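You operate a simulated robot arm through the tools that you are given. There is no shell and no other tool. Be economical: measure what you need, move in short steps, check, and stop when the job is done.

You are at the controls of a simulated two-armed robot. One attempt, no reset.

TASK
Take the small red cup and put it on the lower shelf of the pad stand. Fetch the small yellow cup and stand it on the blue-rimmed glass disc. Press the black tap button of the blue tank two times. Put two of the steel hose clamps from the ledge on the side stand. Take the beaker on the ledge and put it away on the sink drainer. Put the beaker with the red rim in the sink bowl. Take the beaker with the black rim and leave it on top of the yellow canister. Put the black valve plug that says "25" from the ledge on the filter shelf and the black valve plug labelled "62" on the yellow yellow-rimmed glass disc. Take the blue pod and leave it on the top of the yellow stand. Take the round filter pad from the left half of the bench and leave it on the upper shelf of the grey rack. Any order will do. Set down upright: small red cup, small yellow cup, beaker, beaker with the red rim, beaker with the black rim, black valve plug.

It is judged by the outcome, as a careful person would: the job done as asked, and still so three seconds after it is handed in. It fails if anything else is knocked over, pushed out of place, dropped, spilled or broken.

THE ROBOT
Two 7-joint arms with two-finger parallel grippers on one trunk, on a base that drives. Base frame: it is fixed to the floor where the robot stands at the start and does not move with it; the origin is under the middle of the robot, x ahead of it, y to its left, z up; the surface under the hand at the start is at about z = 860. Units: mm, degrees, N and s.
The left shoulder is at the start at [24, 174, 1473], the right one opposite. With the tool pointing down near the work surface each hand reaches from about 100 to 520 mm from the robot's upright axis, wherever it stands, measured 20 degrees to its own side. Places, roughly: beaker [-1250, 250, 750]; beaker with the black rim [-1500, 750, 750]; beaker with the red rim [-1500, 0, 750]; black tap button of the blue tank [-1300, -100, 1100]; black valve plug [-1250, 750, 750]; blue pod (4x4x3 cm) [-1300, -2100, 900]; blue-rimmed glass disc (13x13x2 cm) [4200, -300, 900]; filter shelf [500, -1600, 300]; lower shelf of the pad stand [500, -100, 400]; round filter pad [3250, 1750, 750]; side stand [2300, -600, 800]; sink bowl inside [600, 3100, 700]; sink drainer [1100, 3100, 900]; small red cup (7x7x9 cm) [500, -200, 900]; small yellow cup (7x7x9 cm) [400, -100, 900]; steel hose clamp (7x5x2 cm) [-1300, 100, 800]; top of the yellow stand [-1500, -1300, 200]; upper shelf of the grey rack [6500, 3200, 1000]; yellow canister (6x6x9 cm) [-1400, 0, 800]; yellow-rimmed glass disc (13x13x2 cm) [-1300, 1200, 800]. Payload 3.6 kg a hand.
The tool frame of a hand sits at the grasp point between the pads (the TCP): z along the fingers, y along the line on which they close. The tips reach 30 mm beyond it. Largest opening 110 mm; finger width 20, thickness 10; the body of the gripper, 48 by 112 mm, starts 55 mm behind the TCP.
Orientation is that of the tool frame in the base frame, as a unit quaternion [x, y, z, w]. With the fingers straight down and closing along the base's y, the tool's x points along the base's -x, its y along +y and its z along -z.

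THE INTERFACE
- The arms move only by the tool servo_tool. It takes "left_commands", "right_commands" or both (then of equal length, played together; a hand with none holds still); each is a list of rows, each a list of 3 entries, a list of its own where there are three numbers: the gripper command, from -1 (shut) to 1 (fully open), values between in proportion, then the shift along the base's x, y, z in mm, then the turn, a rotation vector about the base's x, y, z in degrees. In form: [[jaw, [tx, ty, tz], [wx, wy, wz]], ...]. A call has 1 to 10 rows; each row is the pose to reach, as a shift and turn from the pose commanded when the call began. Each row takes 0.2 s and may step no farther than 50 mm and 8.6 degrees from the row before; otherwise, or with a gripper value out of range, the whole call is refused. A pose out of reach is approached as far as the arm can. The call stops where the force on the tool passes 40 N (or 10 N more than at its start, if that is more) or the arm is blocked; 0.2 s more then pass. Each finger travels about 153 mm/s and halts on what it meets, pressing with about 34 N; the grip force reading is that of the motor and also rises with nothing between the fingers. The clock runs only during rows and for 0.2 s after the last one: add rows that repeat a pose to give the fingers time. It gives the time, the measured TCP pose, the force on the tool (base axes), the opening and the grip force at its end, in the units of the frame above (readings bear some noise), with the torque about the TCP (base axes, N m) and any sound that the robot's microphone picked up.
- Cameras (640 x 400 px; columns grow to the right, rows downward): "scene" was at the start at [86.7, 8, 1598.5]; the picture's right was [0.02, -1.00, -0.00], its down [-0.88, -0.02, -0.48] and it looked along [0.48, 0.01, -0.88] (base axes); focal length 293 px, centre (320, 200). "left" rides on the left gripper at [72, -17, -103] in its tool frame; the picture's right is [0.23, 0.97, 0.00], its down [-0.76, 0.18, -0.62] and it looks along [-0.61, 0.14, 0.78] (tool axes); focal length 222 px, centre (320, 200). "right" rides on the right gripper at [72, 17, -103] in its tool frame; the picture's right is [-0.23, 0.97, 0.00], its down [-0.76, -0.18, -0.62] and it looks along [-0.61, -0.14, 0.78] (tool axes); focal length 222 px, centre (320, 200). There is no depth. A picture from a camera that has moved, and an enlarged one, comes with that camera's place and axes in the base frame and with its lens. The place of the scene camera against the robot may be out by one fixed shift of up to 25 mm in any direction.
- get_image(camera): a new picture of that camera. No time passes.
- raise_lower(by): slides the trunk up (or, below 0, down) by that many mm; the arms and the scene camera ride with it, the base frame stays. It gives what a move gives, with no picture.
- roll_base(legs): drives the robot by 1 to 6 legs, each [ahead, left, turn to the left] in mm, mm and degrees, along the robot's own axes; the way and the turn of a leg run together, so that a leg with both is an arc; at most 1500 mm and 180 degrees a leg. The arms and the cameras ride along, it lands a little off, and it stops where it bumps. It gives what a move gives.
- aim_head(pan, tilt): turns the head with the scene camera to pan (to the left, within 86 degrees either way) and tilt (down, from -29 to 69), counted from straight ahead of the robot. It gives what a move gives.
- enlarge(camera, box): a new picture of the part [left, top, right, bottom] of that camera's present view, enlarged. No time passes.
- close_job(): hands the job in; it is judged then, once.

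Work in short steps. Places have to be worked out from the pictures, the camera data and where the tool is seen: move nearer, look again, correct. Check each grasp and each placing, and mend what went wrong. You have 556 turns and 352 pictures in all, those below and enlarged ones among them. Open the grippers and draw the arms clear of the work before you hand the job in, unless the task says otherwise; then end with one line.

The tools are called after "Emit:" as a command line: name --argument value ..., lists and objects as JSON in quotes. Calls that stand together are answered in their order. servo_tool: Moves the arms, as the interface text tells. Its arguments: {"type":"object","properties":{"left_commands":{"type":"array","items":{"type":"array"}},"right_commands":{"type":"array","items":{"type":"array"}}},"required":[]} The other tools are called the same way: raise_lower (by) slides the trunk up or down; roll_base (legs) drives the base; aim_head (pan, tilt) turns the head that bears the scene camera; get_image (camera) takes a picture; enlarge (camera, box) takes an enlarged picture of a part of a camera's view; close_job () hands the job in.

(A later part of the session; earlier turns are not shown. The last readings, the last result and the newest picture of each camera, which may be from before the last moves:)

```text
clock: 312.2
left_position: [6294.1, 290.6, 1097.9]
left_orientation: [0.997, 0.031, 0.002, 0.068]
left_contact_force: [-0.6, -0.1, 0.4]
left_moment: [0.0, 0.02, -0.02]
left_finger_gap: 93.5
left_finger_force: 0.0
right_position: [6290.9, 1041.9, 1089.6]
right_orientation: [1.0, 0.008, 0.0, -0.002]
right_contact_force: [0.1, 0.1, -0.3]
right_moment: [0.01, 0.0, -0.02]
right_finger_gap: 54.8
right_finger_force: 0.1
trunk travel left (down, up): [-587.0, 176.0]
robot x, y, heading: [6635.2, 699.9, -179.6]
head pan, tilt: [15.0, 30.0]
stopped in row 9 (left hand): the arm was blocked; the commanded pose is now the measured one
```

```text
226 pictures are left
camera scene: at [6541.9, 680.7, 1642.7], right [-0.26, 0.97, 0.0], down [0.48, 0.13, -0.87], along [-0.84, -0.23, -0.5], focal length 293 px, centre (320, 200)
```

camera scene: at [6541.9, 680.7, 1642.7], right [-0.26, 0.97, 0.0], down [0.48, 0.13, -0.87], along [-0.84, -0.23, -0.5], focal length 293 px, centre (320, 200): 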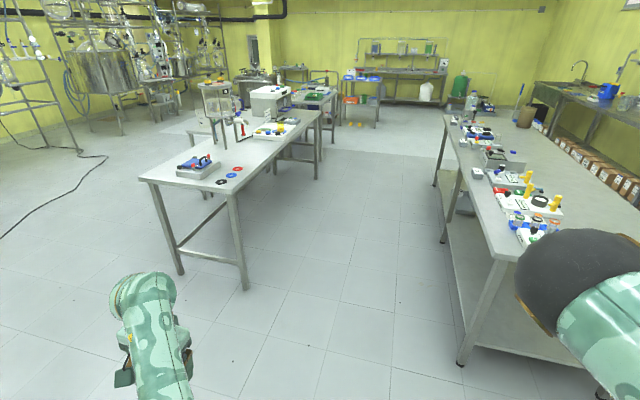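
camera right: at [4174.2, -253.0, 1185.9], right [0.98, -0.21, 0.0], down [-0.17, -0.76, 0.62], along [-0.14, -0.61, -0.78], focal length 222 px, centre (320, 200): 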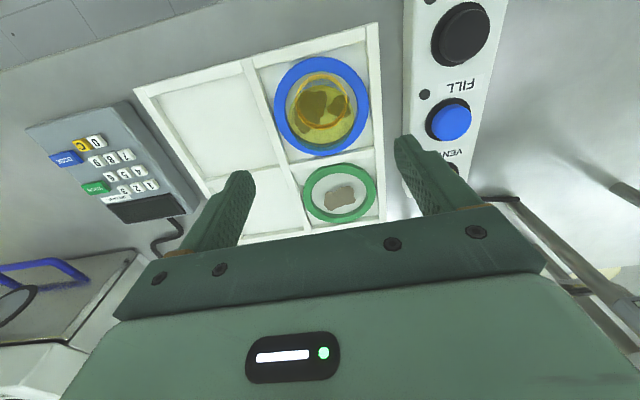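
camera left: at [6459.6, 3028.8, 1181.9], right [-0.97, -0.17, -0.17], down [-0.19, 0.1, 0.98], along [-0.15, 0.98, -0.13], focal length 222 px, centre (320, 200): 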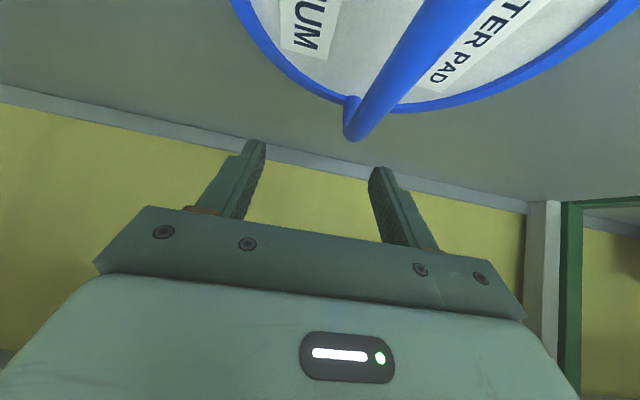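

The left elbow went low again. I replicate precisely the earlier successful sequence: out to the side with yaw, forward-inward with tilt to full stretch, then back.

Emit:
servo_tool --left_commands '[[0, [15, -34, 8], [0, 2, 4]], [0, [30, -68, 16], [0, 4, 8]], [0, [45, -102, 24], [0, 5, 12]], [0, [60, -136, 32], [0, 6, 16]], [0, [75, -170, 40], [0, 7, 20]], [0, [89, -203, 47], [0, 8, 22]], [0, [89, -203, 47], [0, 8, 22]]]'

Emit:
servo_tool --left_commands '[[0, [-25, 25, 10], [0, 6, -5]], [0, [-50, 50, 20], [0, 12, -10]], [0, [-75, 75, 30], [0, 18, -15]], [0, [-100, 100, 40], [0, 24, -20]], [0, [-125, 125, 45], [0, 30, -25]], [0, [-150, 150, 45], [0, 36, -25]], [0, [-180, 180, 45], [0, 42, -25]], [0, [-210, 205, 45], [0, 48, -25]], [0, [-240, 230, 45], [0, 54, -25]], [0, [-270, 255, 45], [0, 58, -25]]]'

Emit:
servo_tool --left_commands '[[0, [-30, 25, 0], [0, 0, 0]], [0, [-60, 50, 0], [0, 0, 0]], [0, [-90, 75, 0], [0, 0, 0]], [0, [-120, 100, 0], [0, 0, 0]], [0, [-150, 125, 0], [0, 0, 0]], [0, [-180, 145, 0], [0, 0, 0]], [0, [-200, 160, 0], [0, 0, 0]], [0, [-200, 160, 0], [0, 0, 0]]]'

```text
clock: 313.8
left_position: [6382.4, 91.0, 1145.0]
left_orientation: [0.971, 0.225, -0.053, 0.062]
left_contact_force: [-0.3, 0.0, 0.4]
left_moment: [0.01, 0.0, 0.04]
left_finger_gap: 54.7
left_finger_force: 0.0
right_position: [6290.3, 1041.7, 1088.7]
right_orientation: [1.0, 0.008, 0.0, -0.002]
right_contact_force: [0.7, 0.2, -0.1]
right_moment: [0.0, 0.01, 0.0]
right_finger_gap: 55.2
right_finger_force: 0.1
trunk travel left (down, up): [-587.0, 176.0]
robot x, y, heading: [6636.6, 696.3, -180.0]
head pan, tilt: [15.0, 30.0]
```

```text
clock: 315.9
left_position: [6088.0, 323.4, 1272.0]
left_orientation: [0.81, 0.021, -0.584, -0.052]
left_contact_force: [0.3, 0.1, -0.7]
left_moment: [0.0, 0.0, -0.01]
left_finger_gap: 55.1
left_finger_force: 0.1
right_position: [6290.2, 1042.5, 1089.1]
right_orientation: [1.0, 0.008, 0.001, -0.001]
right_contact_force: [-0.4, -0.4, -0.2]
right_moment: [0.02, 0.03, -0.04]
right_finger_gap: 54.9
right_finger_force: 0.1
trunk travel left (down, up): [-587.0, 176.0]
robot x, y, heading: [6636.7, 701.0, -180.1]
head pan, tilt: [15.0, 30.0]
stopped in row 10 (left hand): the arm was blocked; the commanded pose is now the measured one
```

```text
clock: 317.7
left_position: [5887.7, 483.2, 1271.3]
left_orientation: [0.81, 0.021, -0.583, -0.055]
left_contact_force: [0.2, -0.4, 0.2]
left_moment: [0.0, -0.01, -0.02]
left_finger_gap: 55.0
left_finger_force: 0.0
right_position: [6291.7, 1041.4, 1089.6]
right_orientation: [1.0, 0.008, 0.0, -0.002]
right_contact_force: [-0.3, -0.5, 0.0]
right_moment: [0.0, -0.03, 0.02]
right_finger_gap: 55.0
right_finger_force: 0.1
trunk travel left (down, up): [-587.0, 176.0]
robot x, y, heading: [6633.2, 699.6, -179.7]
head pan, tilt: [15.0, 30.0]
```

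Emit:
servo_tool --left_commands '[[0, [20, -10, 10], [0, -3, 0]], [0, [40, -25, 20], [0, -6, 0]], [0, [70, -40, 20], [0, -9, 0]], [0, [100, -55, 10], [0, -12, 0]], [0, [135, -72, 0], [0, -15, 0]], [0, [170, -90, -10], [0, -15, 0]], [0, [205, -105, -20], [0, -15, 0]], [0, [240, -120, -30], [0, -15, 0]], [0, [270, -130, -30], [0, -15, 0]], [0, [300, -130, -30], [0, -15, 0]]]'

Emit:
get_image --camera "scene"

```text
clock: 319.9
left_position: [6188.9, 352.5, 1243.6]
left_orientation: [0.879, 0.027, -0.473, -0.053]
left_contact_force: [0.0, -0.5, 0.5]
left_moment: [-0.02, 0.0, 0.02]
left_finger_gap: 55.2
left_finger_force: 0.1
right_position: [6291.7, 1041.4, 1090.5]
right_orientation: [1.0, 0.009, 0.0, -0.002]
right_contact_force: [-0.6, -0.3, 0.0]
right_moment: [-0.04, 0.02, 0.01]
right_finger_gap: 55.3
right_finger_force: 0.0
trunk travel left (down, up): [-587.0, 176.0]
robot x, y, heading: [6636.5, 697.4, -179.8]
head pan, tilt: [15.0, 30.0]
```

```text
225 pictures are left
camera scene: at [6543.5, 680.6, 1642.9], right [-0.26, 0.97, 0.0], down [0.48, 0.13, -0.87], along [-0.84, -0.23, -0.5], focal length 293 px, centre (320, 200)
```

scene: 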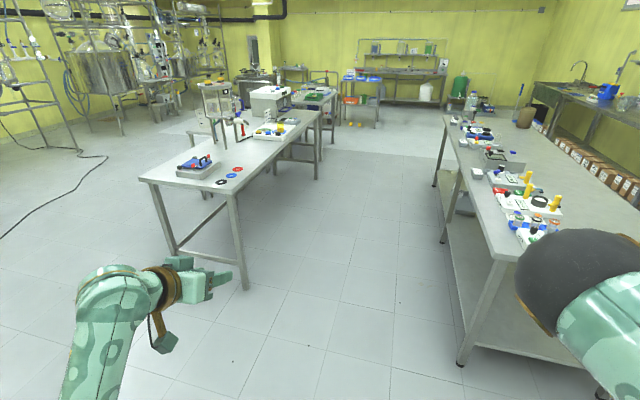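

Elbow still low. I extend fully until out of reach (true straight arm), then pull back with a rising hand.

Emit:
servo_tool --left_commands '[[0, [-40, 20, 0], [0, 2, 0]], [0, [-80, 40, 0], [0, 4, 0]], [0, [-120, 60, 0], [0, 4, 0]], [0, [-160, 80, 0], [0, 4, 0]], [0, [-200, 100, 0], [0, 4, 0]], [0, [-240, 120, 0], [0, 4, 0]], [0, [-280, 140, 0], [0, 4, 0]], [0, [-320, 150, 0], [0, 4, 0]], [0, [-350, 160, -20], [0, 4, 0]], [0, [-370, 160, -40], [0, 4, 0]]]'

Emit:
servo_tool --left_commands '[[0, [-20, 0, -30], [0, 0, 0]], [0, [-20, 0, -60], [0, 0, 0]], [0, [-20, 0, -90], [0, 0, 0]], [0, [-20, 0, -120], [0, 0, 0]]]'

Emit:
get_image --camera "scene"

```text
clock: 322.1
left_position: [5866.4, 510.5, 1231.0]
left_orientation: [0.862, 0.025, -0.503, -0.053]
left_contact_force: [0.0, 0.1, -0.1]
left_moment: [0.01, 0.0, 0.01]
left_finger_gap: 55.1
left_finger_force: 0.1
left hand out of reach, approached as far as the arm can: row 9, 10
right_position: [6290.2, 1042.0, 1089.8]
right_orientation: [1.0, 0.008, 0.0, -0.003]
right_contact_force: [0.2, 0.3, -0.5]
right_moment: [0.0, 0.01, -0.02]
right_finger_gap: 55.0
right_finger_force: 0.0
trunk travel left (down, up): [-587.0, 176.0]
robot x, y, heading: [6636.8, 698.8, -179.8]
head pan, tilt: [15.0, 30.0]
```

```text
clock: 323.1
left_position: [5895.5, 506.9, 1145.3]
left_orientation: [0.862, 0.025, -0.503, -0.054]
left_contact_force: [0.3, -0.8, 0.5]
left_moment: [0.0, 0.0, -0.01]
left_finger_gap: 54.9
left_finger_force: 0.0
left hand out of reach, approached as far as the arm can: row 1, 2, 3, 4
right_position: [6291.1, 1041.5, 1089.2]
right_orientation: [1.0, 0.008, 0.0, -0.001]
right_contact_force: [-0.1, 0.9, -0.4]
right_moment: [0.0, 0.03, -0.04]
right_finger_gap: 54.9
right_finger_force: 0.1
trunk travel left (down, up): [-587.0, 176.0]
robot x, y, heading: [6637.0, 702.6, -179.8]
head pan, tilt: [15.0, 30.0]
```

```text
224 pictures are left
camera scene: at [6541.7, 680.7, 1642.7], right [-0.26, 0.97, 0.0], down [0.48, 0.13, -0.87], along [-0.84, -0.23, -0.5], focal length 293 px, centre (320, 200)
```

scene: 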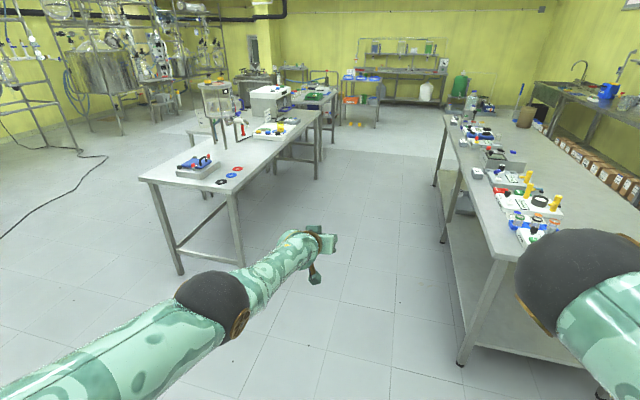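

Emit:
servo_tool --left_commands '[[0, [30, -20, 60], [0, 0, 0]], [0, [50, -35, 90], [0, 0, 0]], [0, [80, -50, 110], [0, -3, 0]], [0, [110, -65, 110], [0, -6, 0]], [0, [145, -80, 110], [0, -9, 0]], [0, [180, -95, 110], [0, -12, 0]], [0, [215, -110, 110], [0, -12, 0]], [0, [250, -125, 110], [0, -12, 0]], [0, [280, -140, 110], [0, -12, 0]], [0, [310, -150, 110], [0, -12, 0]]]'

Emit:
get_image --camera "scene"

```text
refused: row 1 steps farther than a row can; nothing moved
```

```text
223 pictures are left
camera scene: at [6541.7, 680.7, 1642.7], right [-0.26, 0.97, 0.0], down [0.48, 0.13, -0.87], along [-0.84, -0.23, -0.5], focal length 293 px, centre (320, 200)
```

scene: 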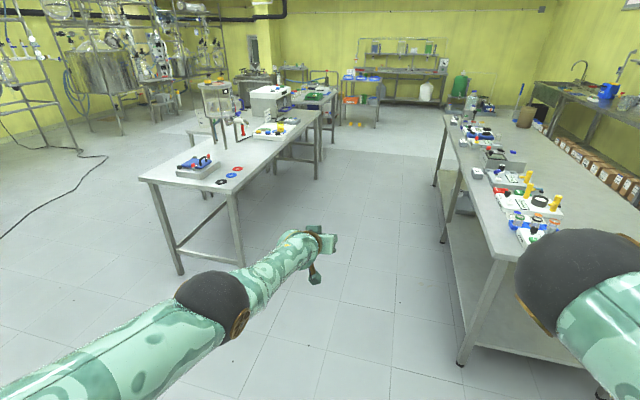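

Emit:
servo_tool --left_commands '[[0, [25, -15, 30], [0, 0, 0]], [0, [50, -30, 60], [0, 0, 0]], [0, [80, -45, 80], [0, -3, 0]], [0, [110, -65, 95], [0, -6, 0]], [0, [145, -80, 110], [0, -9, 0]], [0, [180, -95, 110], [0, -12, 0]], [0, [215, -110, 110], [0, -12, 0]], [0, [250, -125, 110], [0, -12, 0]], [0, [280, -140, 110], [0, -12, 0]], [0, [310, -150, 110], [0, -12, 0]]]'

Emit:
get_image --camera "scene"

```text
clock: 325.3
left_position: [6207.6, 357.6, 1255.6]
left_orientation: [0.91, 0.031, -0.41, -0.049]
left_contact_force: [-0.1, 0.7, -0.6]
left_moment: [0.01, 0.0, 0.0]
left_finger_gap: 55.0
left_finger_force: 0.0
right_position: [6291.7, 1040.3, 1089.8]
right_orientation: [1.0, 0.008, 0.0, -0.003]
right_contact_force: [0.3, 0.2, 0.5]
right_moment: [-0.01, 0.0, -0.02]
right_finger_gap: 54.9
right_finger_force: 0.0
trunk travel left (down, up): [-587.0, 176.0]
robot x, y, heading: [6637.2, 694.9, -179.9]
head pan, tilt: [15.0, 30.0]
```

```text
222 pictures are left
camera scene: at [6543.6, 680.0, 1642.8], right [-0.26, 0.97, 0.0], down [0.48, 0.13, -0.87], along [-0.84, -0.23, -0.5], focal length 293 px, centre (320, 200)
```

scene: 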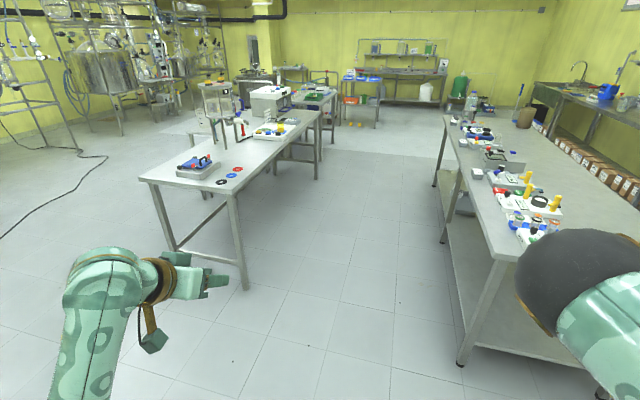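

I'll leave the left elbow low but tuck that hand back to the side, and use mainly the right arm. Driving back to the rear ledge area.

Emit:
servo_tool --left_commands '[[0, [30, -20, 0], [0, -6, 0]], [0, [60, -40, 0], [0, -12, 0]], [0, [90, -60, 0], [0, -18, 0]], [0, [120, -80, 0], [0, -24, 0]], [0, [150, -100, 0], [0, -30, 0]], [0, [180, -120, 0], [0, -36, 0]], [0, [200, -140, 0], [0, -42, 0]], [0, [200, -160, 0], [0, -46, 0]]]'

Emit:
roll_base --legs '[[1500, 0, 0], [1500, 0, 0], [1500, 0, 0], [1500, 0, 0], [1150, 0, 0]]'

Emit:
aim_head --pan 0 --tilt 30

Emit:
get_image --camera "scene"

```text
clock: 327.1
left_position: [6404.8, 197.9, 1255.2]
left_orientation: [0.998, 0.047, -0.02, -0.034]
left_contact_force: [-0.6, -1.1, -0.1]
left_moment: [0.0, 0.0, 0.0]
left_finger_gap: 54.9
left_finger_force: 0.2
right_position: [6290.1, 1040.6, 1088.6]
right_orientation: [1.0, 0.007, 0.0, -0.002]
right_contact_force: [0.0, 0.6, -0.6]
right_moment: [0.02, 0.03, 0.01]
right_finger_gap: 55.0
right_finger_force: 0.1
trunk travel left (down, up): [-587.0, 176.0]
robot x, y, heading: [6636.1, 697.3, -179.9]
head pan, tilt: [15.0, 30.0]
```

```text
clock: 361.1
left_position: [-757.3, 300.0, 1254.5]
left_orientation: [0.998, 0.038, -0.02, -0.035]
left_contact_force: [0.7, -0.1, -0.8]
left_moment: [-0.03, 0.02, -0.02]
left_finger_gap: 54.9
left_finger_force: 0.1
right_position: [-855.4, 1144.6, 1089.8]
right_orientation: [1.0, -0.002, 0.0, -0.001]
right_contact_force: [-0.4, -0.8, -0.5]
right_moment: [-0.01, 0.01, 0.02]
right_finger_gap: 55.0
right_finger_force: 0.1
trunk travel left (down, up): [-587.0, 176.0]
robot x, y, heading: [-519.9, 794.2, 179.1]
head pan, tilt: [15.0, 30.0]
```

```text
clock: 361.9
left_position: [-758.0, 300.0, 1255.9]
left_orientation: [0.998, 0.038, -0.022, -0.033]
left_contact_force: [-0.5, 0.9, 0.5]
left_moment: [-0.03, 0.0, -0.02]
left_finger_gap: 55.1
left_finger_force: 0.0
right_position: [-855.7, 1145.3, 1090.2]
right_orientation: [1.0, -0.003, 0.0, -0.002]
right_contact_force: [-0.7, -0.7, 0.4]
right_moment: [0.01, 0.0, -0.01]
right_finger_gap: 54.9
right_finger_force: 0.1
trunk travel left (down, up): [-587.0, 176.0]
robot x, y, heading: [-515.5, 796.9, 179.0]
head pan, tilt: [0.0, 30.0]
```

```text
221 pictures are left
camera scene: at [-614.9, 802.7, 1642.7], right [0.02, 1.0, 0.0], down [0.5, -0.01, -0.87], along [-0.87, 0.01, -0.5], focal length 293 px, centre (320, 200)
```

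scene: 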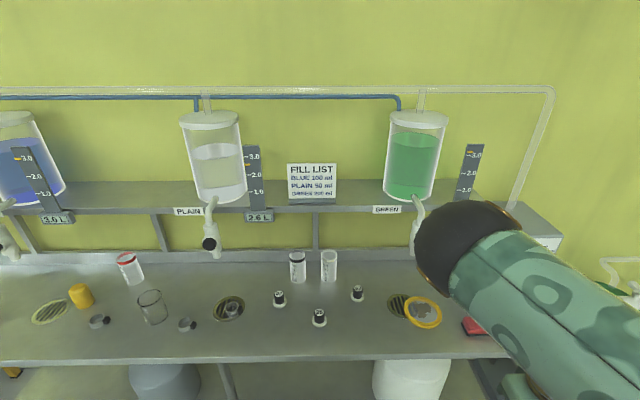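

The ledge with tanks, beakers, plugs, clamps is in view. I zoom on both halves.

Emit:
enlarge --camera "scene" --box '[0, 220, 240, 370]'

Emit:
enlarge --camera "scene" --box '[230, 220, 470, 370]'

```text
2.67 times, centred on (120, 295) of scene
camera zoom: at [-614.9, 802.7, 1642.7], right [0.02, 1.0, 0.0], down [0.5, -0.01, -0.87], along [-0.87, 0.01, -0.5], focal length 782 px, centre (853, -53)
```

zoom: 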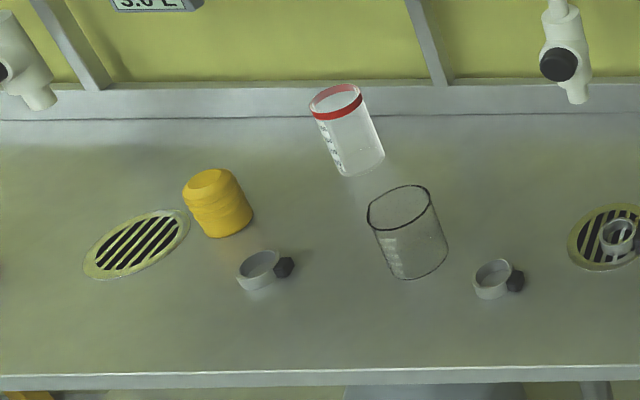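

```text
2.67 times, centred on (350, 295) of scene
camera zoom: at [-614.9, 802.7, 1642.7], right [0.02, 1.0, 0.0], down [0.5, -0.01, -0.87], along [-0.87, 0.01, -0.5], focal length 782 px, centre (240, -53)
```

zoom: 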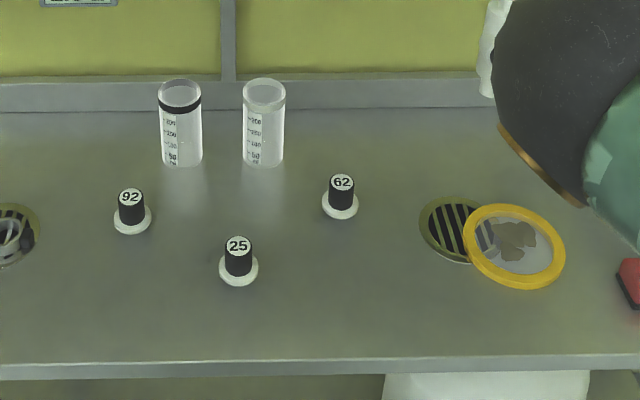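

Labels are readable: 92, 25, 62; three clamps; beakers; yellow-rimmed disc. I'll start with plug "62" using the right hand: lower the trunk, extend the hand, and approach.

Emit:
raise_lower --by -80

Emit:
servo_tool --right_commands '[[0.2, [-25, -20, -5], [0, 0, 0]], [0.2, [-50, -45, -10], [0, 0, 0]], [0.2, [-75, -70, -20], [0, 0, 0]], [0.2, [-100, -100, -40], [0, 0, 0]], [0.2, [-105, -130, -60], [0, 0, 0]], [0.2, [-105, -140, -90], [0, 0, 0]], [0.2, [-105, -140, -90], [0, 0, 0]]]'

Emit:
roll_base --legs '[[300, 20, 1]]'

Emit:
get_image --camera "right"

Emit:
get_image --camera "scene"

```text
clock: 363.1
left_position: [-757.3, 298.5, 1175.8]
left_orientation: [0.998, 0.038, -0.021, -0.035]
left_contact_force: [1.1, 0.0, -1.2]
left_moment: [-0.02, 0.03, 0.01]
left_finger_gap: 55.0
left_finger_force: 0.0
right_position: [-854.9, 1144.0, 1010.3]
right_orientation: [1.0, -0.002, 0.0, -0.002]
right_contact_force: [0.1, -0.8, 1.2]
right_moment: [-0.03, 0.0, 0.02]
right_finger_gap: 54.8
right_finger_force: 0.1
trunk travel left (down, up): [-507.0, 256.0]
robot x, y, heading: [-519.9, 792.5, 179.0]
head pan, tilt: [0.0, 30.0]
```

```text
clock: 364.7
left_position: [-757.5, 300.3, 1175.3]
left_orientation: [0.998, 0.038, -0.022, -0.034]
left_contact_force: [0.2, -0.4, 0.7]
left_moment: [0.02, -0.01, -0.01]
left_finger_gap: 54.9
left_finger_force: 0.1
right_position: [-973.5, 1018.8, 909.9]
right_orientation: [1.0, -0.002, -0.001, -0.001]
right_contact_force: [-0.8, -0.1, -0.2]
right_moment: [0.01, -0.01, 0.01]
right_finger_gap: 65.9
right_finger_force: 0.0
right hand out of reach, approached as far as the arm can: row 3, 4, 5, 6, 7
trunk travel left (down, up): [-507.0, 256.0]
robot x, y, heading: [-517.2, 793.1, 179.1]
head pan, tilt: [0.0, 30.0]
```

```text
clock: 366.7
left_position: [-1051.0, 277.7, 1175.1]
left_orientation: [0.998, 0.047, -0.021, -0.034]
left_contact_force: [-0.1, 0.2, 0.4]
left_moment: [-0.02, -0.01, -0.02]
left_finger_gap: 55.2
left_finger_force: 0.1
right_position: [-1279.2, 992.7, 910.6]
right_orientation: [1.0, 0.007, 0.001, -0.002]
right_contact_force: [0.2, -1.4, 0.4]
right_moment: [-0.02, -0.02, -0.02]
right_finger_gap: 66.0
right_finger_force: 0.0
trunk travel left (down, up): [-507.0, 256.0]
robot x, y, heading: [-818.8, 775.0, -180.1]
head pan, tilt: [0.0, 30.0]
```

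```text
218 pictures are left
camera right: at [-1207.4, 977.0, 1013.5], right [-0.21, -0.98, 0.0], down [-0.77, 0.16, 0.62], along [-0.61, 0.14, -0.78], focal length 222 px, centre (320, 200)
```

right: 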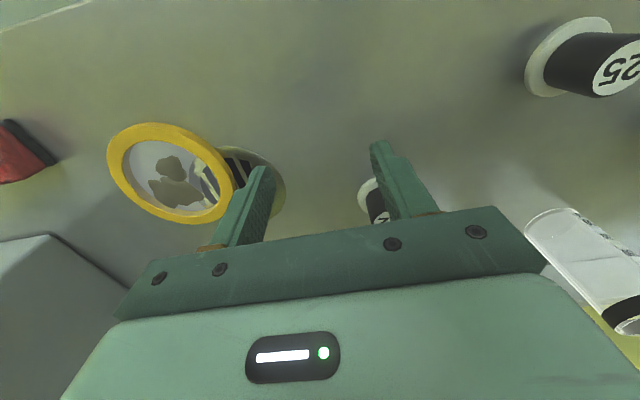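

```text
217 pictures are left
camera scene: at [-924.9, 783.2, 1562.3], right [0.0, 1.0, 0.0], down [0.5, 0.0, -0.87], along [-0.87, 0.0, -0.5], focal length 293 px, centre (320, 200)
```

scene: 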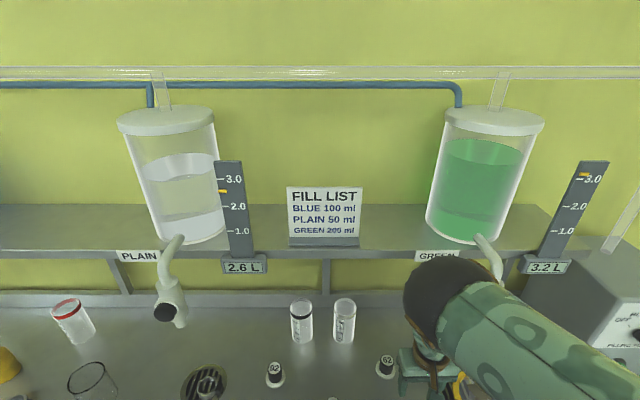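

Plug 62 lies ~100 mm ahead and 45 mm left of the hand. I raise a bit, shift the base and take another wrist view to pin down heights.

Emit:
raise_lower --by 40

Emit:
roll_base --legs '[[60, 44, 0]]'

Emit:
get_image --camera "right"

```text
clock: 367.6
left_position: [-1049.6, 276.9, 1215.4]
left_orientation: [0.998, 0.047, -0.022, -0.033]
left_contact_force: [0.4, 0.4, 0.3]
left_moment: [-0.03, 0.0, 0.03]
left_finger_gap: 55.0
left_finger_force: 0.1
right_position: [-1279.3, 993.1, 950.1]
right_orientation: [1.0, 0.007, 0.002, -0.002]
right_contact_force: [0.6, -0.6, -0.1]
right_moment: [0.01, -0.01, -0.03]
right_finger_gap: 65.8
right_finger_force: 0.0
trunk travel left (down, up): [-547.0, 216.0]
robot x, y, heading: [-815.9, 776.7, -180.1]
head pan, tilt: [0.0, 30.0]
```

```text
clock: 368.6
left_position: [-1111.1, 233.0, 1215.0]
left_orientation: [0.998, 0.047, -0.021, -0.034]
left_contact_force: [-0.1, -0.6, -0.9]
left_moment: [-0.01, -0.04, 0.0]
left_finger_gap: 54.9
left_finger_force: 0.0
right_position: [-1340.4, 948.4, 951.2]
right_orientation: [1.0, 0.007, 0.001, -0.001]
right_contact_force: [-0.3, -0.3, 0.7]
right_moment: [-0.01, 0.01, 0.01]
right_finger_gap: 66.0
right_finger_force: 0.2
trunk travel left (down, up): [-547.0, 216.0]
robot x, y, heading: [-877.9, 733.1, -180.1]
head pan, tilt: [0.0, 30.0]
```

```text
216 pictures are left
camera right: at [-1268.0, 932.5, 1053.4], right [-0.21, -0.98, 0.0], down [-0.77, 0.16, 0.62], along [-0.61, 0.14, -0.78], focal length 222 px, centre (320, 200)
```

right: 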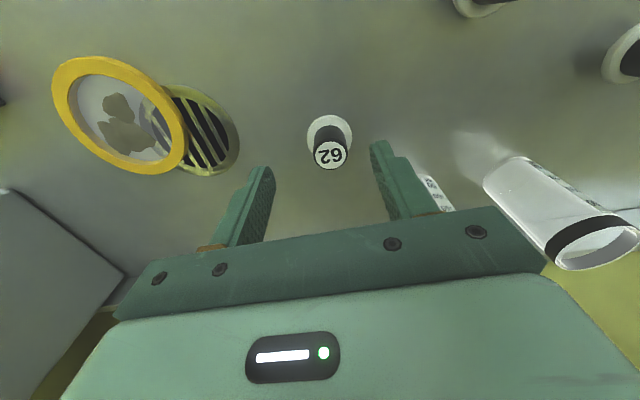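

Triangulation gives the ledge at z≈825 and plug 62 at ~(-1347,946), right under the hand. I lower 50 mm and check.

Emit:
raise_lower --by -50

Emit:
get_image --camera "right"

```text
clock: 369.5
left_position: [-1109.7, 233.7, 1165.8]
left_orientation: [0.998, 0.048, -0.023, -0.034]
left_contact_force: [-0.2, -0.3, -0.8]
left_moment: [-0.03, -0.02, -0.02]
left_finger_gap: 55.0
left_finger_force: 0.0
right_position: [-1339.1, 950.2, 901.5]
right_orientation: [1.0, 0.006, 0.001, -0.001]
right_contact_force: [-0.2, 1.1, -0.5]
right_moment: [-0.06, 0.0, -0.01]
right_finger_gap: 66.0
right_finger_force: 0.1
trunk travel left (down, up): [-497.0, 266.0]
robot x, y, heading: [-875.8, 731.2, -180.1]
head pan, tilt: [0.0, 30.0]
```

```text
215 pictures are left
camera right: at [-1266.9, 934.1, 1003.8], right [-0.21, -0.98, 0.0], down [-0.76, 0.17, 0.62], along [-0.61, 0.13, -0.78], focal length 222 px, centre (320, 200)
```

right: 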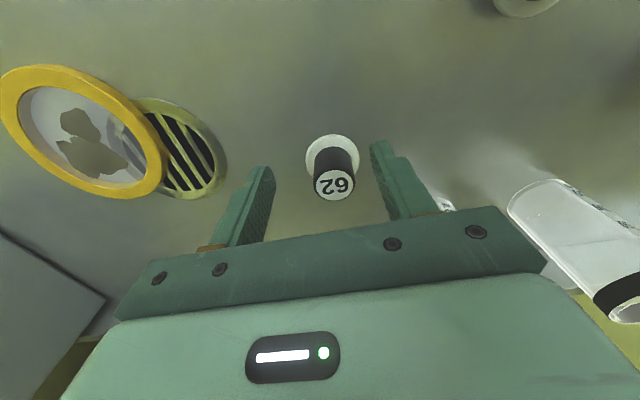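

Small correction: forward 7, left 7 mm, then lower to grasp height.

Emit:
roll_base --legs '[[7, 7, 0]]'

Emit:
raise_lower --by -22

Emit:
get_image --camera "right"

```text
clock: 370.2
left_position: [-1116.5, 228.1, 1166.4]
left_orientation: [0.998, 0.047, -0.022, -0.034]
left_contact_force: [0.0, -0.3, 0.7]
left_moment: [-0.03, 0.0, 0.01]
left_finger_gap: 54.8
left_finger_force: 0.0
right_position: [-1346.4, 943.2, 901.0]
right_orientation: [1.0, 0.007, 0.001, 0.0]
right_contact_force: [0.3, -0.8, -0.3]
right_moment: [0.02, 0.03, 0.01]
right_finger_gap: 65.9
right_finger_force: 0.1
trunk travel left (down, up): [-497.0, 266.0]
robot x, y, heading: [-884.7, 728.0, -180.0]
head pan, tilt: [0.0, 30.0]
```

```text
clock: 370.9
left_position: [-1117.5, 226.6, 1144.5]
left_orientation: [0.998, 0.048, -0.022, -0.034]
left_contact_force: [-0.5, 0.2, 0.1]
left_moment: [0.01, -0.01, 0.0]
left_finger_gap: 55.3
left_finger_force: 0.0
right_position: [-1348.0, 945.0, 877.5]
right_orientation: [1.0, 0.007, 0.002, -0.001]
right_contact_force: [0.2, 0.3, 0.4]
right_moment: [0.02, -0.02, 0.0]
right_finger_gap: 65.8
right_finger_force: 0.0
trunk travel left (down, up): [-475.0, 288.0]
robot x, y, heading: [-886.5, 725.2, -179.9]
head pan, tilt: [0.0, 30.0]
```

```text
214 pictures are left
camera right: at [-1275.3, 927.7, 981.2], right [-0.21, -0.98, 0.0], down [-0.77, 0.17, 0.62], along [-0.61, 0.13, -0.78], focal length 222 px, centre (320, 200)
```

right: 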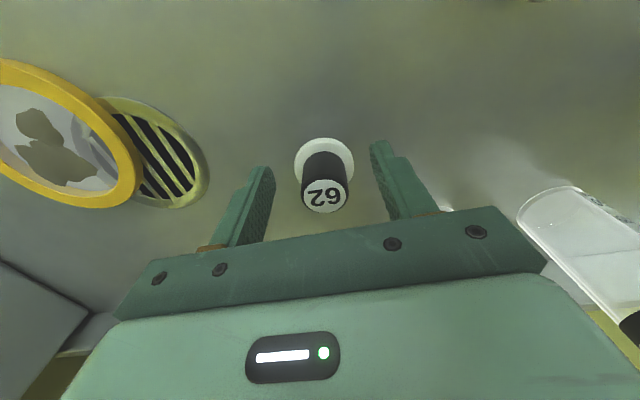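

Emit:
raise_lower --by -8

Emit:
servo_tool --right_commands '[[-0.3, [0, 0, 0], [0, 0, 0]], [-0.7, [0, 0, 0], [0, 0, 0]], [-1, [0, 0, 0], [0, 0, 0]], [-1, [0, 0, 0], [0, 0, 0]]]'

Emit:
raise_lower --by 80

Emit:
get_image --camera "right"

```text
clock: 371.5
left_position: [-1117.6, 226.6, 1136.0]
left_orientation: [0.998, 0.047, -0.022, -0.034]
left_contact_force: [0.8, 1.3, -0.4]
left_moment: [0.01, 0.01, 0.01]
left_finger_gap: 55.1
left_finger_force: 0.0
right_position: [-1346.4, 944.0, 870.2]
right_orientation: [1.0, 0.007, 0.002, 0.0]
right_contact_force: [0.3, 0.4, -0.7]
right_moment: [0.03, 0.0, 0.04]
right_finger_gap: 65.8
right_finger_force: 0.0
trunk travel left (down, up): [-467.0, 296.0]
robot x, y, heading: [-886.2, 725.6, -180.0]
head pan, tilt: [0.0, 30.0]
```

```text
clock: 372.5
left_position: [-1116.8, 226.6, 1136.3]
left_orientation: [0.998, 0.047, -0.023, -0.033]
left_contact_force: [-0.8, -0.1, -0.9]
left_moment: [-0.02, 0.04, 0.01]
left_finger_gap: 55.1
left_finger_force: 0.0
right_position: [-1347.9, 944.3, 869.8]
right_orientation: [1.0, 0.007, 0.003, -0.001]
right_contact_force: [0.4, -0.1, -0.5]
right_moment: [-0.02, -0.02, 0.0]
right_finger_gap: 0.0
right_finger_force: 33.7
trunk travel left (down, up): [-467.0, 296.0]
robot x, y, heading: [-886.1, 727.7, -179.7]
head pan, tilt: [0.0, 30.0]
```

```text
clock: 373.7
left_position: [-1116.5, 227.2, 1215.6]
left_orientation: [0.998, 0.048, -0.021, -0.033]
left_contact_force: [0.8, -0.4, -0.5]
left_moment: [0.02, 0.02, 0.01]
left_finger_gap: 55.1
left_finger_force: 0.2
right_position: [-1348.0, 943.8, 949.1]
right_orientation: [1.0, 0.007, 0.003, 0.0]
right_contact_force: [-0.7, 0.4, -0.4]
right_moment: [0.0, -0.02, 0.01]
right_finger_gap: 0.1
right_finger_force: 33.9
trunk travel left (down, up): [-547.0, 216.0]
robot x, y, heading: [-882.0, 726.1, -179.5]
head pan, tilt: [0.0, 30.0]
```

```text
213 pictures are left
camera right: at [-1275.8, 928.2, 1052.7], right [-0.21, -0.98, 0.0], down [-0.77, 0.17, 0.62], along [-0.6, 0.13, -0.79], focal length 222 px, centre (320, 200)
```

right: 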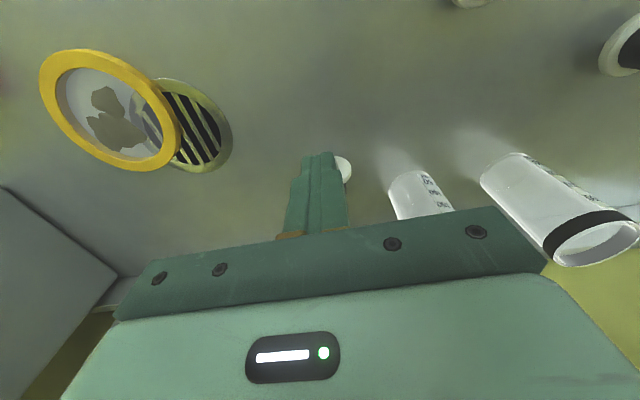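

The fingers closed to zero; the plug seems to have squirted forward. I back up a bit and look.

Emit:
roll_base --legs '[[-60, 0, 0]]'

Emit:
get_image --camera "right"

Emit:
aim_head --pan -10 --tilt 45

Emit:
enlarge --camera "scene" --box '[200, 100, 480, 300]'

```text
clock: 374.6
left_position: [-1056.3, 225.8, 1216.4]
left_orientation: [0.998, 0.047, -0.022, -0.034]
left_contact_force: [0.3, 0.0, -0.1]
left_moment: [0.03, 0.01, 0.01]
left_finger_gap: 55.3
left_finger_force: 0.1
right_position: [-1287.1, 945.1, 950.8]
right_orientation: [1.0, 0.008, 0.002, 0.0]
right_contact_force: [1.0, -0.1, -0.1]
right_moment: [-0.02, 0.02, 0.04]
right_finger_gap: 0.1
right_finger_force: 34.3
trunk travel left (down, up): [-547.0, 216.0]
robot x, y, heading: [-831.5, 725.7, -179.9]
head pan, tilt: [0.0, 30.0]
```

```text
212 pictures are left
camera right: at [-1215.0, 928.5, 1053.2], right [-0.21, -0.98, 0.0], down [-0.77, 0.17, 0.62], along [-0.61, 0.13, -0.78], focal length 222 px, centre (320, 200)
```

right: 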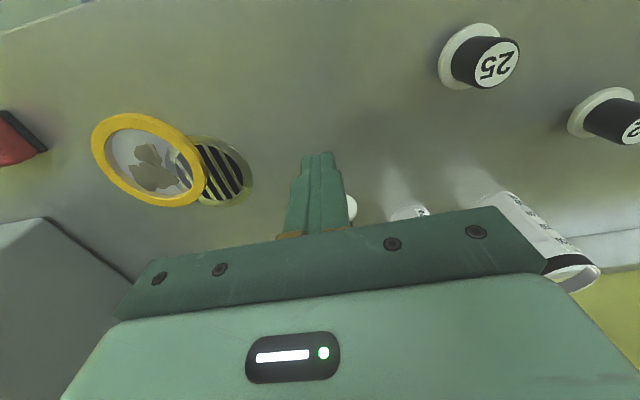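

```text
clock: 375.4
left_position: [-1056.2, 227.7, 1215.7]
left_orientation: [0.998, 0.047, -0.021, -0.034]
left_contact_force: [0.5, 0.2, -0.2]
left_moment: [0.0, -0.02, 0.03]
left_finger_gap: 54.9
left_finger_force: 0.1
right_position: [-1288.2, 944.6, 949.0]
right_orientation: [1.0, 0.008, 0.002, 0.0]
right_contact_force: [0.0, -0.3, 1.1]
right_moment: [0.02, -0.03, 0.01]
right_finger_gap: 0.0
right_finger_force: 34.1
trunk travel left (down, up): [-547.0, 216.0]
robot x, y, heading: [-824.7, 729.2, -179.9]
head pan, tilt: [-10.0, 45.0]
```

```text
2.00 times, centred on (340, 200) of scene
camera zoom: at [-916.2, 746.6, 1580.0], right [0.17, 0.99, 0.0], down [0.7, -0.12, -0.71], along [-0.7, 0.12, -0.71], focal length 587 px, centre (280, 200)
```

zoom: 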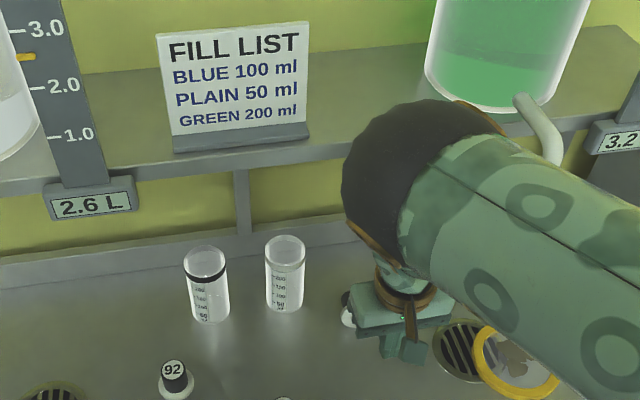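

Emit:
roll_base --legs '[[-140, -120, 0]]'

Emit:
enlarge --camera "scene" --box '[160, 100, 440, 300]'

```text
clock: 376.9
left_position: [-917.7, 348.0, 1216.7]
left_orientation: [0.998, 0.047, -0.021, -0.034]
left_contact_force: [-0.7, 0.1, 0.4]
left_moment: [0.0, 0.03, 0.01]
left_finger_gap: 55.3
left_finger_force: 0.0
right_position: [-1149.1, 1064.9, 949.1]
right_orientation: [1.0, 0.007, 0.002, 0.0]
right_contact_force: [-0.2, -0.6, 0.0]
right_moment: [0.0, 0.02, 0.0]
right_finger_gap: 0.3
right_finger_force: 33.1
trunk travel left (down, up): [-547.0, 216.0]
robot x, y, heading: [-686.0, 845.7, -179.8]
head pan, tilt: [-10.0, 45.0]
```

```text
2.00 times, centred on (300, 200) of scene
camera zoom: at [-776.9, 867.8, 1580.0], right [0.17, 0.99, 0.0], down [0.7, -0.12, -0.71], along [-0.7, 0.12, -0.71], focal length 587 px, centre (360, 200)
```

zoom: 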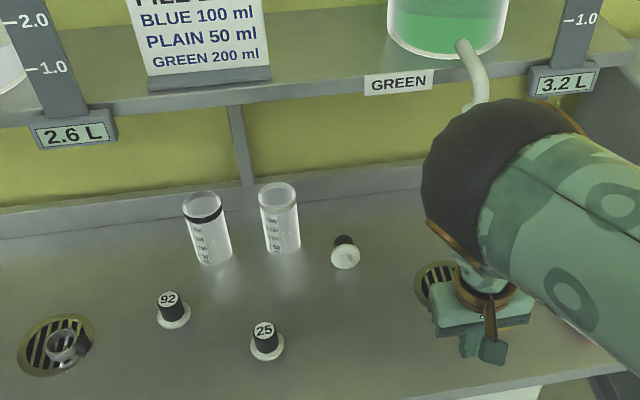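

Plug 62 was tipped over (it's a task item, still on the ledge). To fix heights I touch the ledge with closed fingertips at a free spot.

Emit:
roll_base --legs '[[120, 0, 0]]'

Emit:
raise_lower --by -60

Emit:
get_image --camera "right"

```text
clock: 378.2
left_position: [-1039.7, 347.9, 1214.7]
left_orientation: [0.998, 0.048, -0.023, -0.034]
left_contact_force: [1.1, -0.1, 0.6]
left_moment: [-0.02, -0.06, -0.01]
left_finger_gap: 54.7
left_finger_force: 0.1
right_position: [-1271.1, 1064.3, 949.0]
right_orientation: [1.0, 0.007, 0.001, 0.001]
right_contact_force: [0.0, -0.3, -0.6]
right_moment: [0.01, -0.01, 0.01]
right_finger_gap: 0.0
right_finger_force: 33.6
trunk travel left (down, up): [-547.0, 216.0]
robot x, y, heading: [-807.5, 849.0, -180.0]
head pan, tilt: [-10.0, 45.0]
heard: click
```

```text
clock: 379.2
left_position: [-1038.5, 347.7, 1156.2]
left_orientation: [0.998, 0.048, -0.021, -0.034]
left_contact_force: [0.1, -0.4, 0.2]
left_moment: [-0.03, -0.03, -0.03]
left_finger_gap: 55.0
left_finger_force: 0.1
right_position: [-1270.5, 1064.8, 889.9]
right_orientation: [1.0, 0.007, 0.002, 0.0]
right_contact_force: [-0.2, 0.6, -0.7]
right_moment: [-0.04, -0.03, -0.01]
right_finger_gap: 0.0
right_finger_force: 34.1
trunk travel left (down, up): [-487.0, 276.0]
robot x, y, heading: [-809.7, 846.5, -179.7]
head pan, tilt: [-10.0, 45.0]
heard: click
```

```text
209 pictures are left
camera right: at [-1198.0, 1048.8, 993.3], right [-0.21, -0.98, 0.0], down [-0.77, 0.17, 0.62], along [-0.61, 0.13, -0.78], focal length 222 px, centre (320, 200)
```

right: 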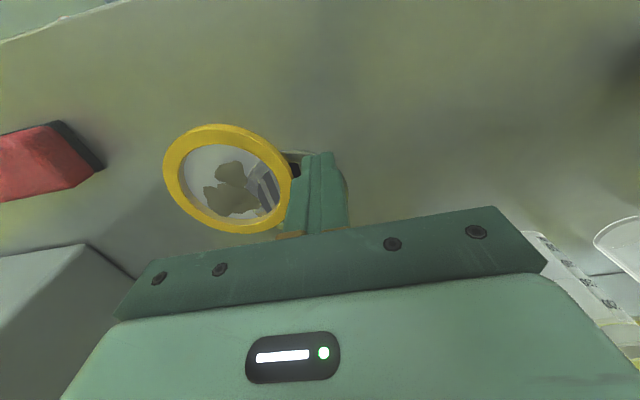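

A click was heard twice — my elbow may have touched the green tank's tap. I stop, back off and check.

Emit:
roll_base --legs '[[-150, 0, 0]]'

Emit:
aim_head --pan -25 --tilt 30

Emit:
get_image --camera "scene"

```text
clock: 380.5
left_position: [-887.0, 347.8, 1156.3]
left_orientation: [0.998, 0.046, -0.021, -0.034]
left_contact_force: [0.1, 0.8, 0.1]
left_moment: [-0.01, 0.01, -0.01]
left_finger_gap: 54.7
left_finger_force: 0.1
right_position: [-1118.2, 1065.5, 891.2]
right_orientation: [1.0, 0.008, 0.001, 0.0]
right_contact_force: [0.3, 0.1, -0.3]
right_moment: [-0.01, 0.01, -0.02]
right_finger_gap: 0.0
right_finger_force: 33.5
trunk travel left (down, up): [-487.0, 276.0]
robot x, y, heading: [-655.2, 846.1, -180.1]
head pan, tilt: [-10.0, 45.0]
```

```text
clock: 381.3
left_position: [-888.5, 348.7, 1155.3]
left_orientation: [0.998, 0.047, -0.021, -0.034]
left_contact_force: [0.0, 0.5, -0.5]
left_moment: [0.02, -0.04, 0.04]
left_finger_gap: 55.3
left_finger_force: 0.1
right_position: [-1121.5, 1064.1, 890.1]
right_orientation: [1.0, 0.008, 0.002, 0.0]
right_contact_force: [0.5, -0.7, -0.2]
right_moment: [0.01, -0.02, -0.03]
right_finger_gap: 0.0
right_finger_force: 33.8
trunk travel left (down, up): [-487.0, 276.0]
robot x, y, heading: [-657.1, 844.8, -180.1]
head pan, tilt: [-25.0, 30.0]
```

```text
208 pictures are left
camera scene: at [-757.5, 891.4, 1542.2], right [0.42, 0.91, 0.0], down [0.45, -0.21, -0.87], along [-0.79, 0.36, -0.5], focal length 293 px, centre (320, 200)
```

scene: 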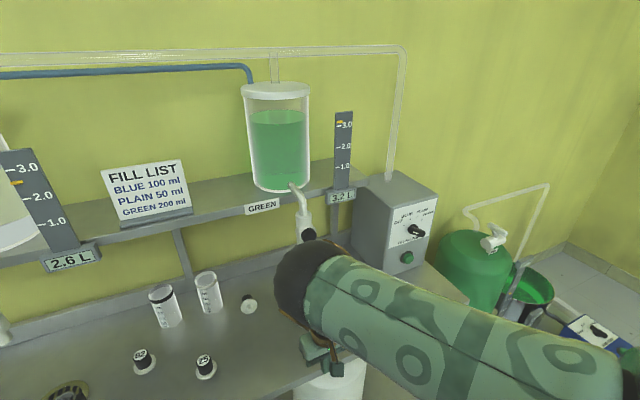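

Emit:
enlarge --camera "scene" --box '[220, 70, 440, 230]'

Emit:
get_image --camera "right"

```text
2.50 times, centred on (330, 150) of scene
camera zoom: at [-757.5, 891.4, 1542.2], right [0.42, 0.91, 0.0], down [0.45, -0.21, -0.87], along [-0.79, 0.36, -0.5], focal length 733 px, centre (295, 325)
```

zoom: 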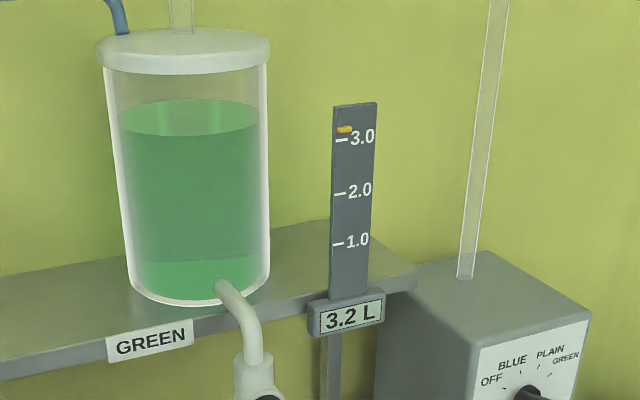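

```text
206 pictures are left
camera right: at [-1047.8, 1049.0, 992.9], right [-0.21, -0.98, 0.0], down [-0.77, 0.17, 0.62], along [-0.61, 0.13, -0.78], focal length 222 px, centre (320, 200)
```

right: 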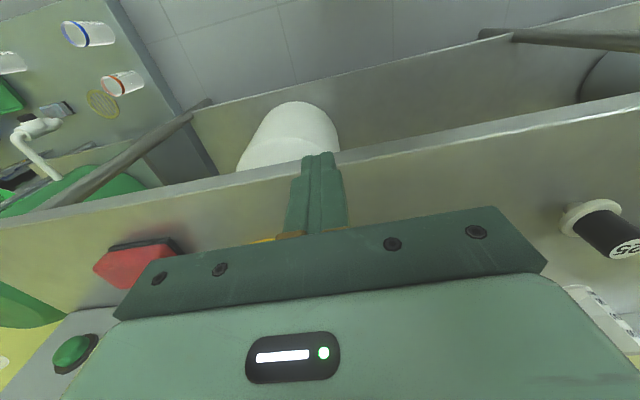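

The display still reads 3.2 L and no spill is visible; I'll keep the elbow clear of the taps from now on. I touch-test the ledge at a free spot away from taps (x≈-1225, y≈895).

Emit:
roll_base --legs '[[0, 170, 0], [100, 0, 0]]'

Emit:
get_image --camera "right"

```text
clock: 383.5
left_position: [-988.6, 177.7, 1155.6]
left_orientation: [0.998, 0.048, -0.021, -0.034]
left_contact_force: [0.0, -0.8, 0.7]
left_moment: [0.04, -0.02, 0.01]
left_finger_gap: 55.2
left_finger_force: 0.1
right_position: [-1220.5, 895.7, 889.2]
right_orientation: [1.0, 0.008, 0.003, 0.0]
right_contact_force: [-0.8, 0.1, -0.3]
right_moment: [0.0, 0.03, 0.0]
right_finger_gap: 0.0
right_finger_force: 33.7
trunk travel left (down, up): [-487.0, 276.0]
robot x, y, heading: [-757.2, 678.5, -180.1]
head pan, tilt: [-25.0, 30.0]
```

```text
205 pictures are left
camera right: at [-1147.3, 878.8, 992.7], right [-0.21, -0.98, 0.0], down [-0.77, 0.17, 0.62], along [-0.61, 0.13, -0.78], focal length 222 px, centre (320, 200)
```

right: 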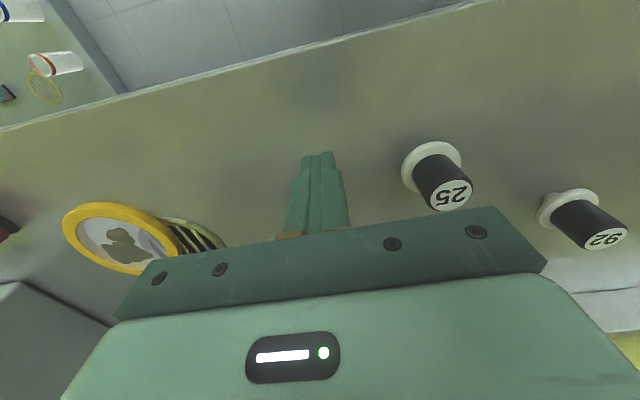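

Emit:
servo_tool --right_commands '[[-1, [0, 0, -10], [0, 0, 0]], [-1, [0, 0, -20], [0, 0, 0]], [-1, [0, 0, -30], [0, 0, 0]], [-1, [0, 0, -40], [0, 0, 0]], [-1, [0, 0, -50], [0, 0, 0]], [-1, [0, 0, -60], [0, 0, 0]], [-1, [0, 0, -70], [0, 0, 0]], [-1, [0, 0, -80], [0, 0, 0]], [-1, [0, 0, -90], [0, 0, 0]], [-1, [0, 0, -100], [0, 0, 0]]]'

```text
clock: 385.0
left_position: [-986.7, 176.0, 1156.7]
left_orientation: [0.998, 0.046, -0.022, -0.033]
left_contact_force: [-0.7, 0.8, -0.5]
left_moment: [0.0, 0.0, 0.01]
left_finger_gap: 54.9
left_finger_force: 0.0
right_position: [-1217.7, 894.9, 830.1]
right_orientation: [1.0, 0.006, 0.001, 0.0]
right_contact_force: [15.0, -3.2, 21.3]
right_moment: [-0.11, -0.23, 0.24]
right_finger_gap: 0.0
right_finger_force: 34.2
trunk travel left (down, up): [-487.0, 276.0]
robot x, y, heading: [-754.0, 673.2, 180.3]
head pan, tilt: [-25.0, 30.0]
stopped in row 7 (right hand): the force on the tool passed its limit at 47 N (the readings are from after the stop); the commanded pose is now the measured one
```

Ledge surface is z≈800. To set plug 62 upright later I need the wrist yawed ~180° (camera on the far side); I test that yaw range in free space.

Emit:
raise_lower --by 100

Emit:
roll_base --legs '[[-250, 0, 0]]'

Emit:
servo_tool --right_commands '[[0.2, [0, 0, 30], [0, 0, -8]], [0.2, [0, 0, 60], [0, 0, -16]], [0.2, [0, 0, 60], [0, 0, -24]], [0.2, [0, 0, 60], [0, 0, -32]], [0.2, [0, 0, 60], [0, 0, -40]], [0.2, [0, 0, 60], [0, 0, -48]], [0.2, [0, 0, 60], [0, 0, -56]], [0.2, [0, 0, 60], [0, 0, -64]], [0.2, [0, 0, 60], [0, 0, -72]], [0.2, [0, 0, 60], [0, 0, -80]]]'

Emit:
servo_tool --right_commands '[[0.2, [0, 0, 0], [0, 0, -8]], [0.2, [0, 0, 0], [0, 0, -16]], [0.2, [0, 0, 0], [0, 0, -24]], [0.2, [0, 0, 0], [0, 0, -32]], [0.2, [0, 0, 0], [0, 0, -40]], [0.2, [0, 0, 0], [0, 0, -48]], [0.2, [0, 0, 0], [0, 0, -56]], [0.2, [0, 0, 0], [0, 0, -64]], [0.2, [0, 0, 0], [0, 0, -72]], [0.2, [0, 0, 0], [0, 0, -80]]]'

```text
clock: 386.4
left_position: [-989.4, 178.0, 1255.2]
left_orientation: [0.998, 0.046, -0.02, -0.033]
left_contact_force: [1.1, 0.2, -0.2]
left_moment: [0.02, -0.02, -0.05]
left_finger_gap: 55.1
left_finger_force: 0.0
right_position: [-1219.0, 896.1, 928.7]
right_orientation: [1.0, 0.006, 0.002, 0.0]
right_contact_force: [0.4, 0.4, 0.1]
right_moment: [0.0, -0.02, 0.01]
right_finger_gap: 0.2
right_finger_force: 33.7
trunk travel left (down, up): [-587.0, 176.0]
robot x, y, heading: [-752.8, 679.1, 179.9]
head pan, tilt: [-25.0, 30.0]
```

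```text
clock: 388.2
left_position: [-738.3, 176.9, 1255.6]
left_orientation: [0.998, 0.047, -0.022, -0.033]
left_contact_force: [0.7, 0.4, 0.3]
left_moment: [0.02, 0.0, -0.04]
left_finger_gap: 54.9
left_finger_force: 0.0
right_position: [-970.6, 894.7, 928.6]
right_orientation: [1.0, 0.007, 0.002, 0.001]
right_contact_force: [-0.2, 0.3, 0.0]
right_moment: [-0.02, 0.0, 0.0]
right_finger_gap: 0.0
right_finger_force: 34.1
trunk travel left (down, up): [-587.0, 176.0]
robot x, y, heading: [-504.9, 674.7, -180.0]
head pan, tilt: [-25.0, 30.0]
```

```text
clock: 390.4
left_position: [-739.3, 177.2, 1255.8]
left_orientation: [0.998, 0.047, -0.021, -0.033]
left_contact_force: [-0.7, -0.1, -0.1]
left_moment: [0.0, 0.02, 0.0]
left_finger_gap: 55.0
left_finger_force: 0.0
right_position: [-903.6, 948.1, 1009.3]
right_orientation: [0.774, -0.633, -0.007, 0.016]
right_contact_force: [0.0, 0.2, 0.8]
right_moment: [0.01, -0.01, -0.03]
right_finger_gap: 65.8
right_finger_force: 0.0
right hand out of reach, approached as far as the arm can: row 6, 7, 8, 9, 10
trunk travel left (down, up): [-587.0, 176.0]
robot x, y, heading: [-504.8, 675.7, -180.1]
head pan, tilt: [-25.0, 30.0]
```

```text
clock: 392.6
left_position: [-738.8, 178.7, 1256.3]
left_orientation: [0.998, 0.048, -0.021, -0.032]
left_contact_force: [-0.4, 0.0, -0.3]
left_moment: [0.01, 0.03, -0.02]
left_finger_gap: 54.9
left_finger_force: 0.1
right_position: [-695.9, 1076.7, 1060.5]
right_orientation: [-0.197, 0.98, 0.008, -0.029]
right_contact_force: [-0.1, 0.3, -0.2]
right_moment: [-0.01, 0.02, 0.02]
right_finger_gap: 65.7
right_finger_force: 0.1
right hand out of reach, approached as far as the arm can: row 1, 2, 3, 4, 5, 6, 7, 8, 9, 10
trunk travel left (down, up): [-587.0, 176.0]
robot x, y, heading: [-510.3, 674.2, -179.9]
head pan, tilt: [-25.0, 30.0]
```

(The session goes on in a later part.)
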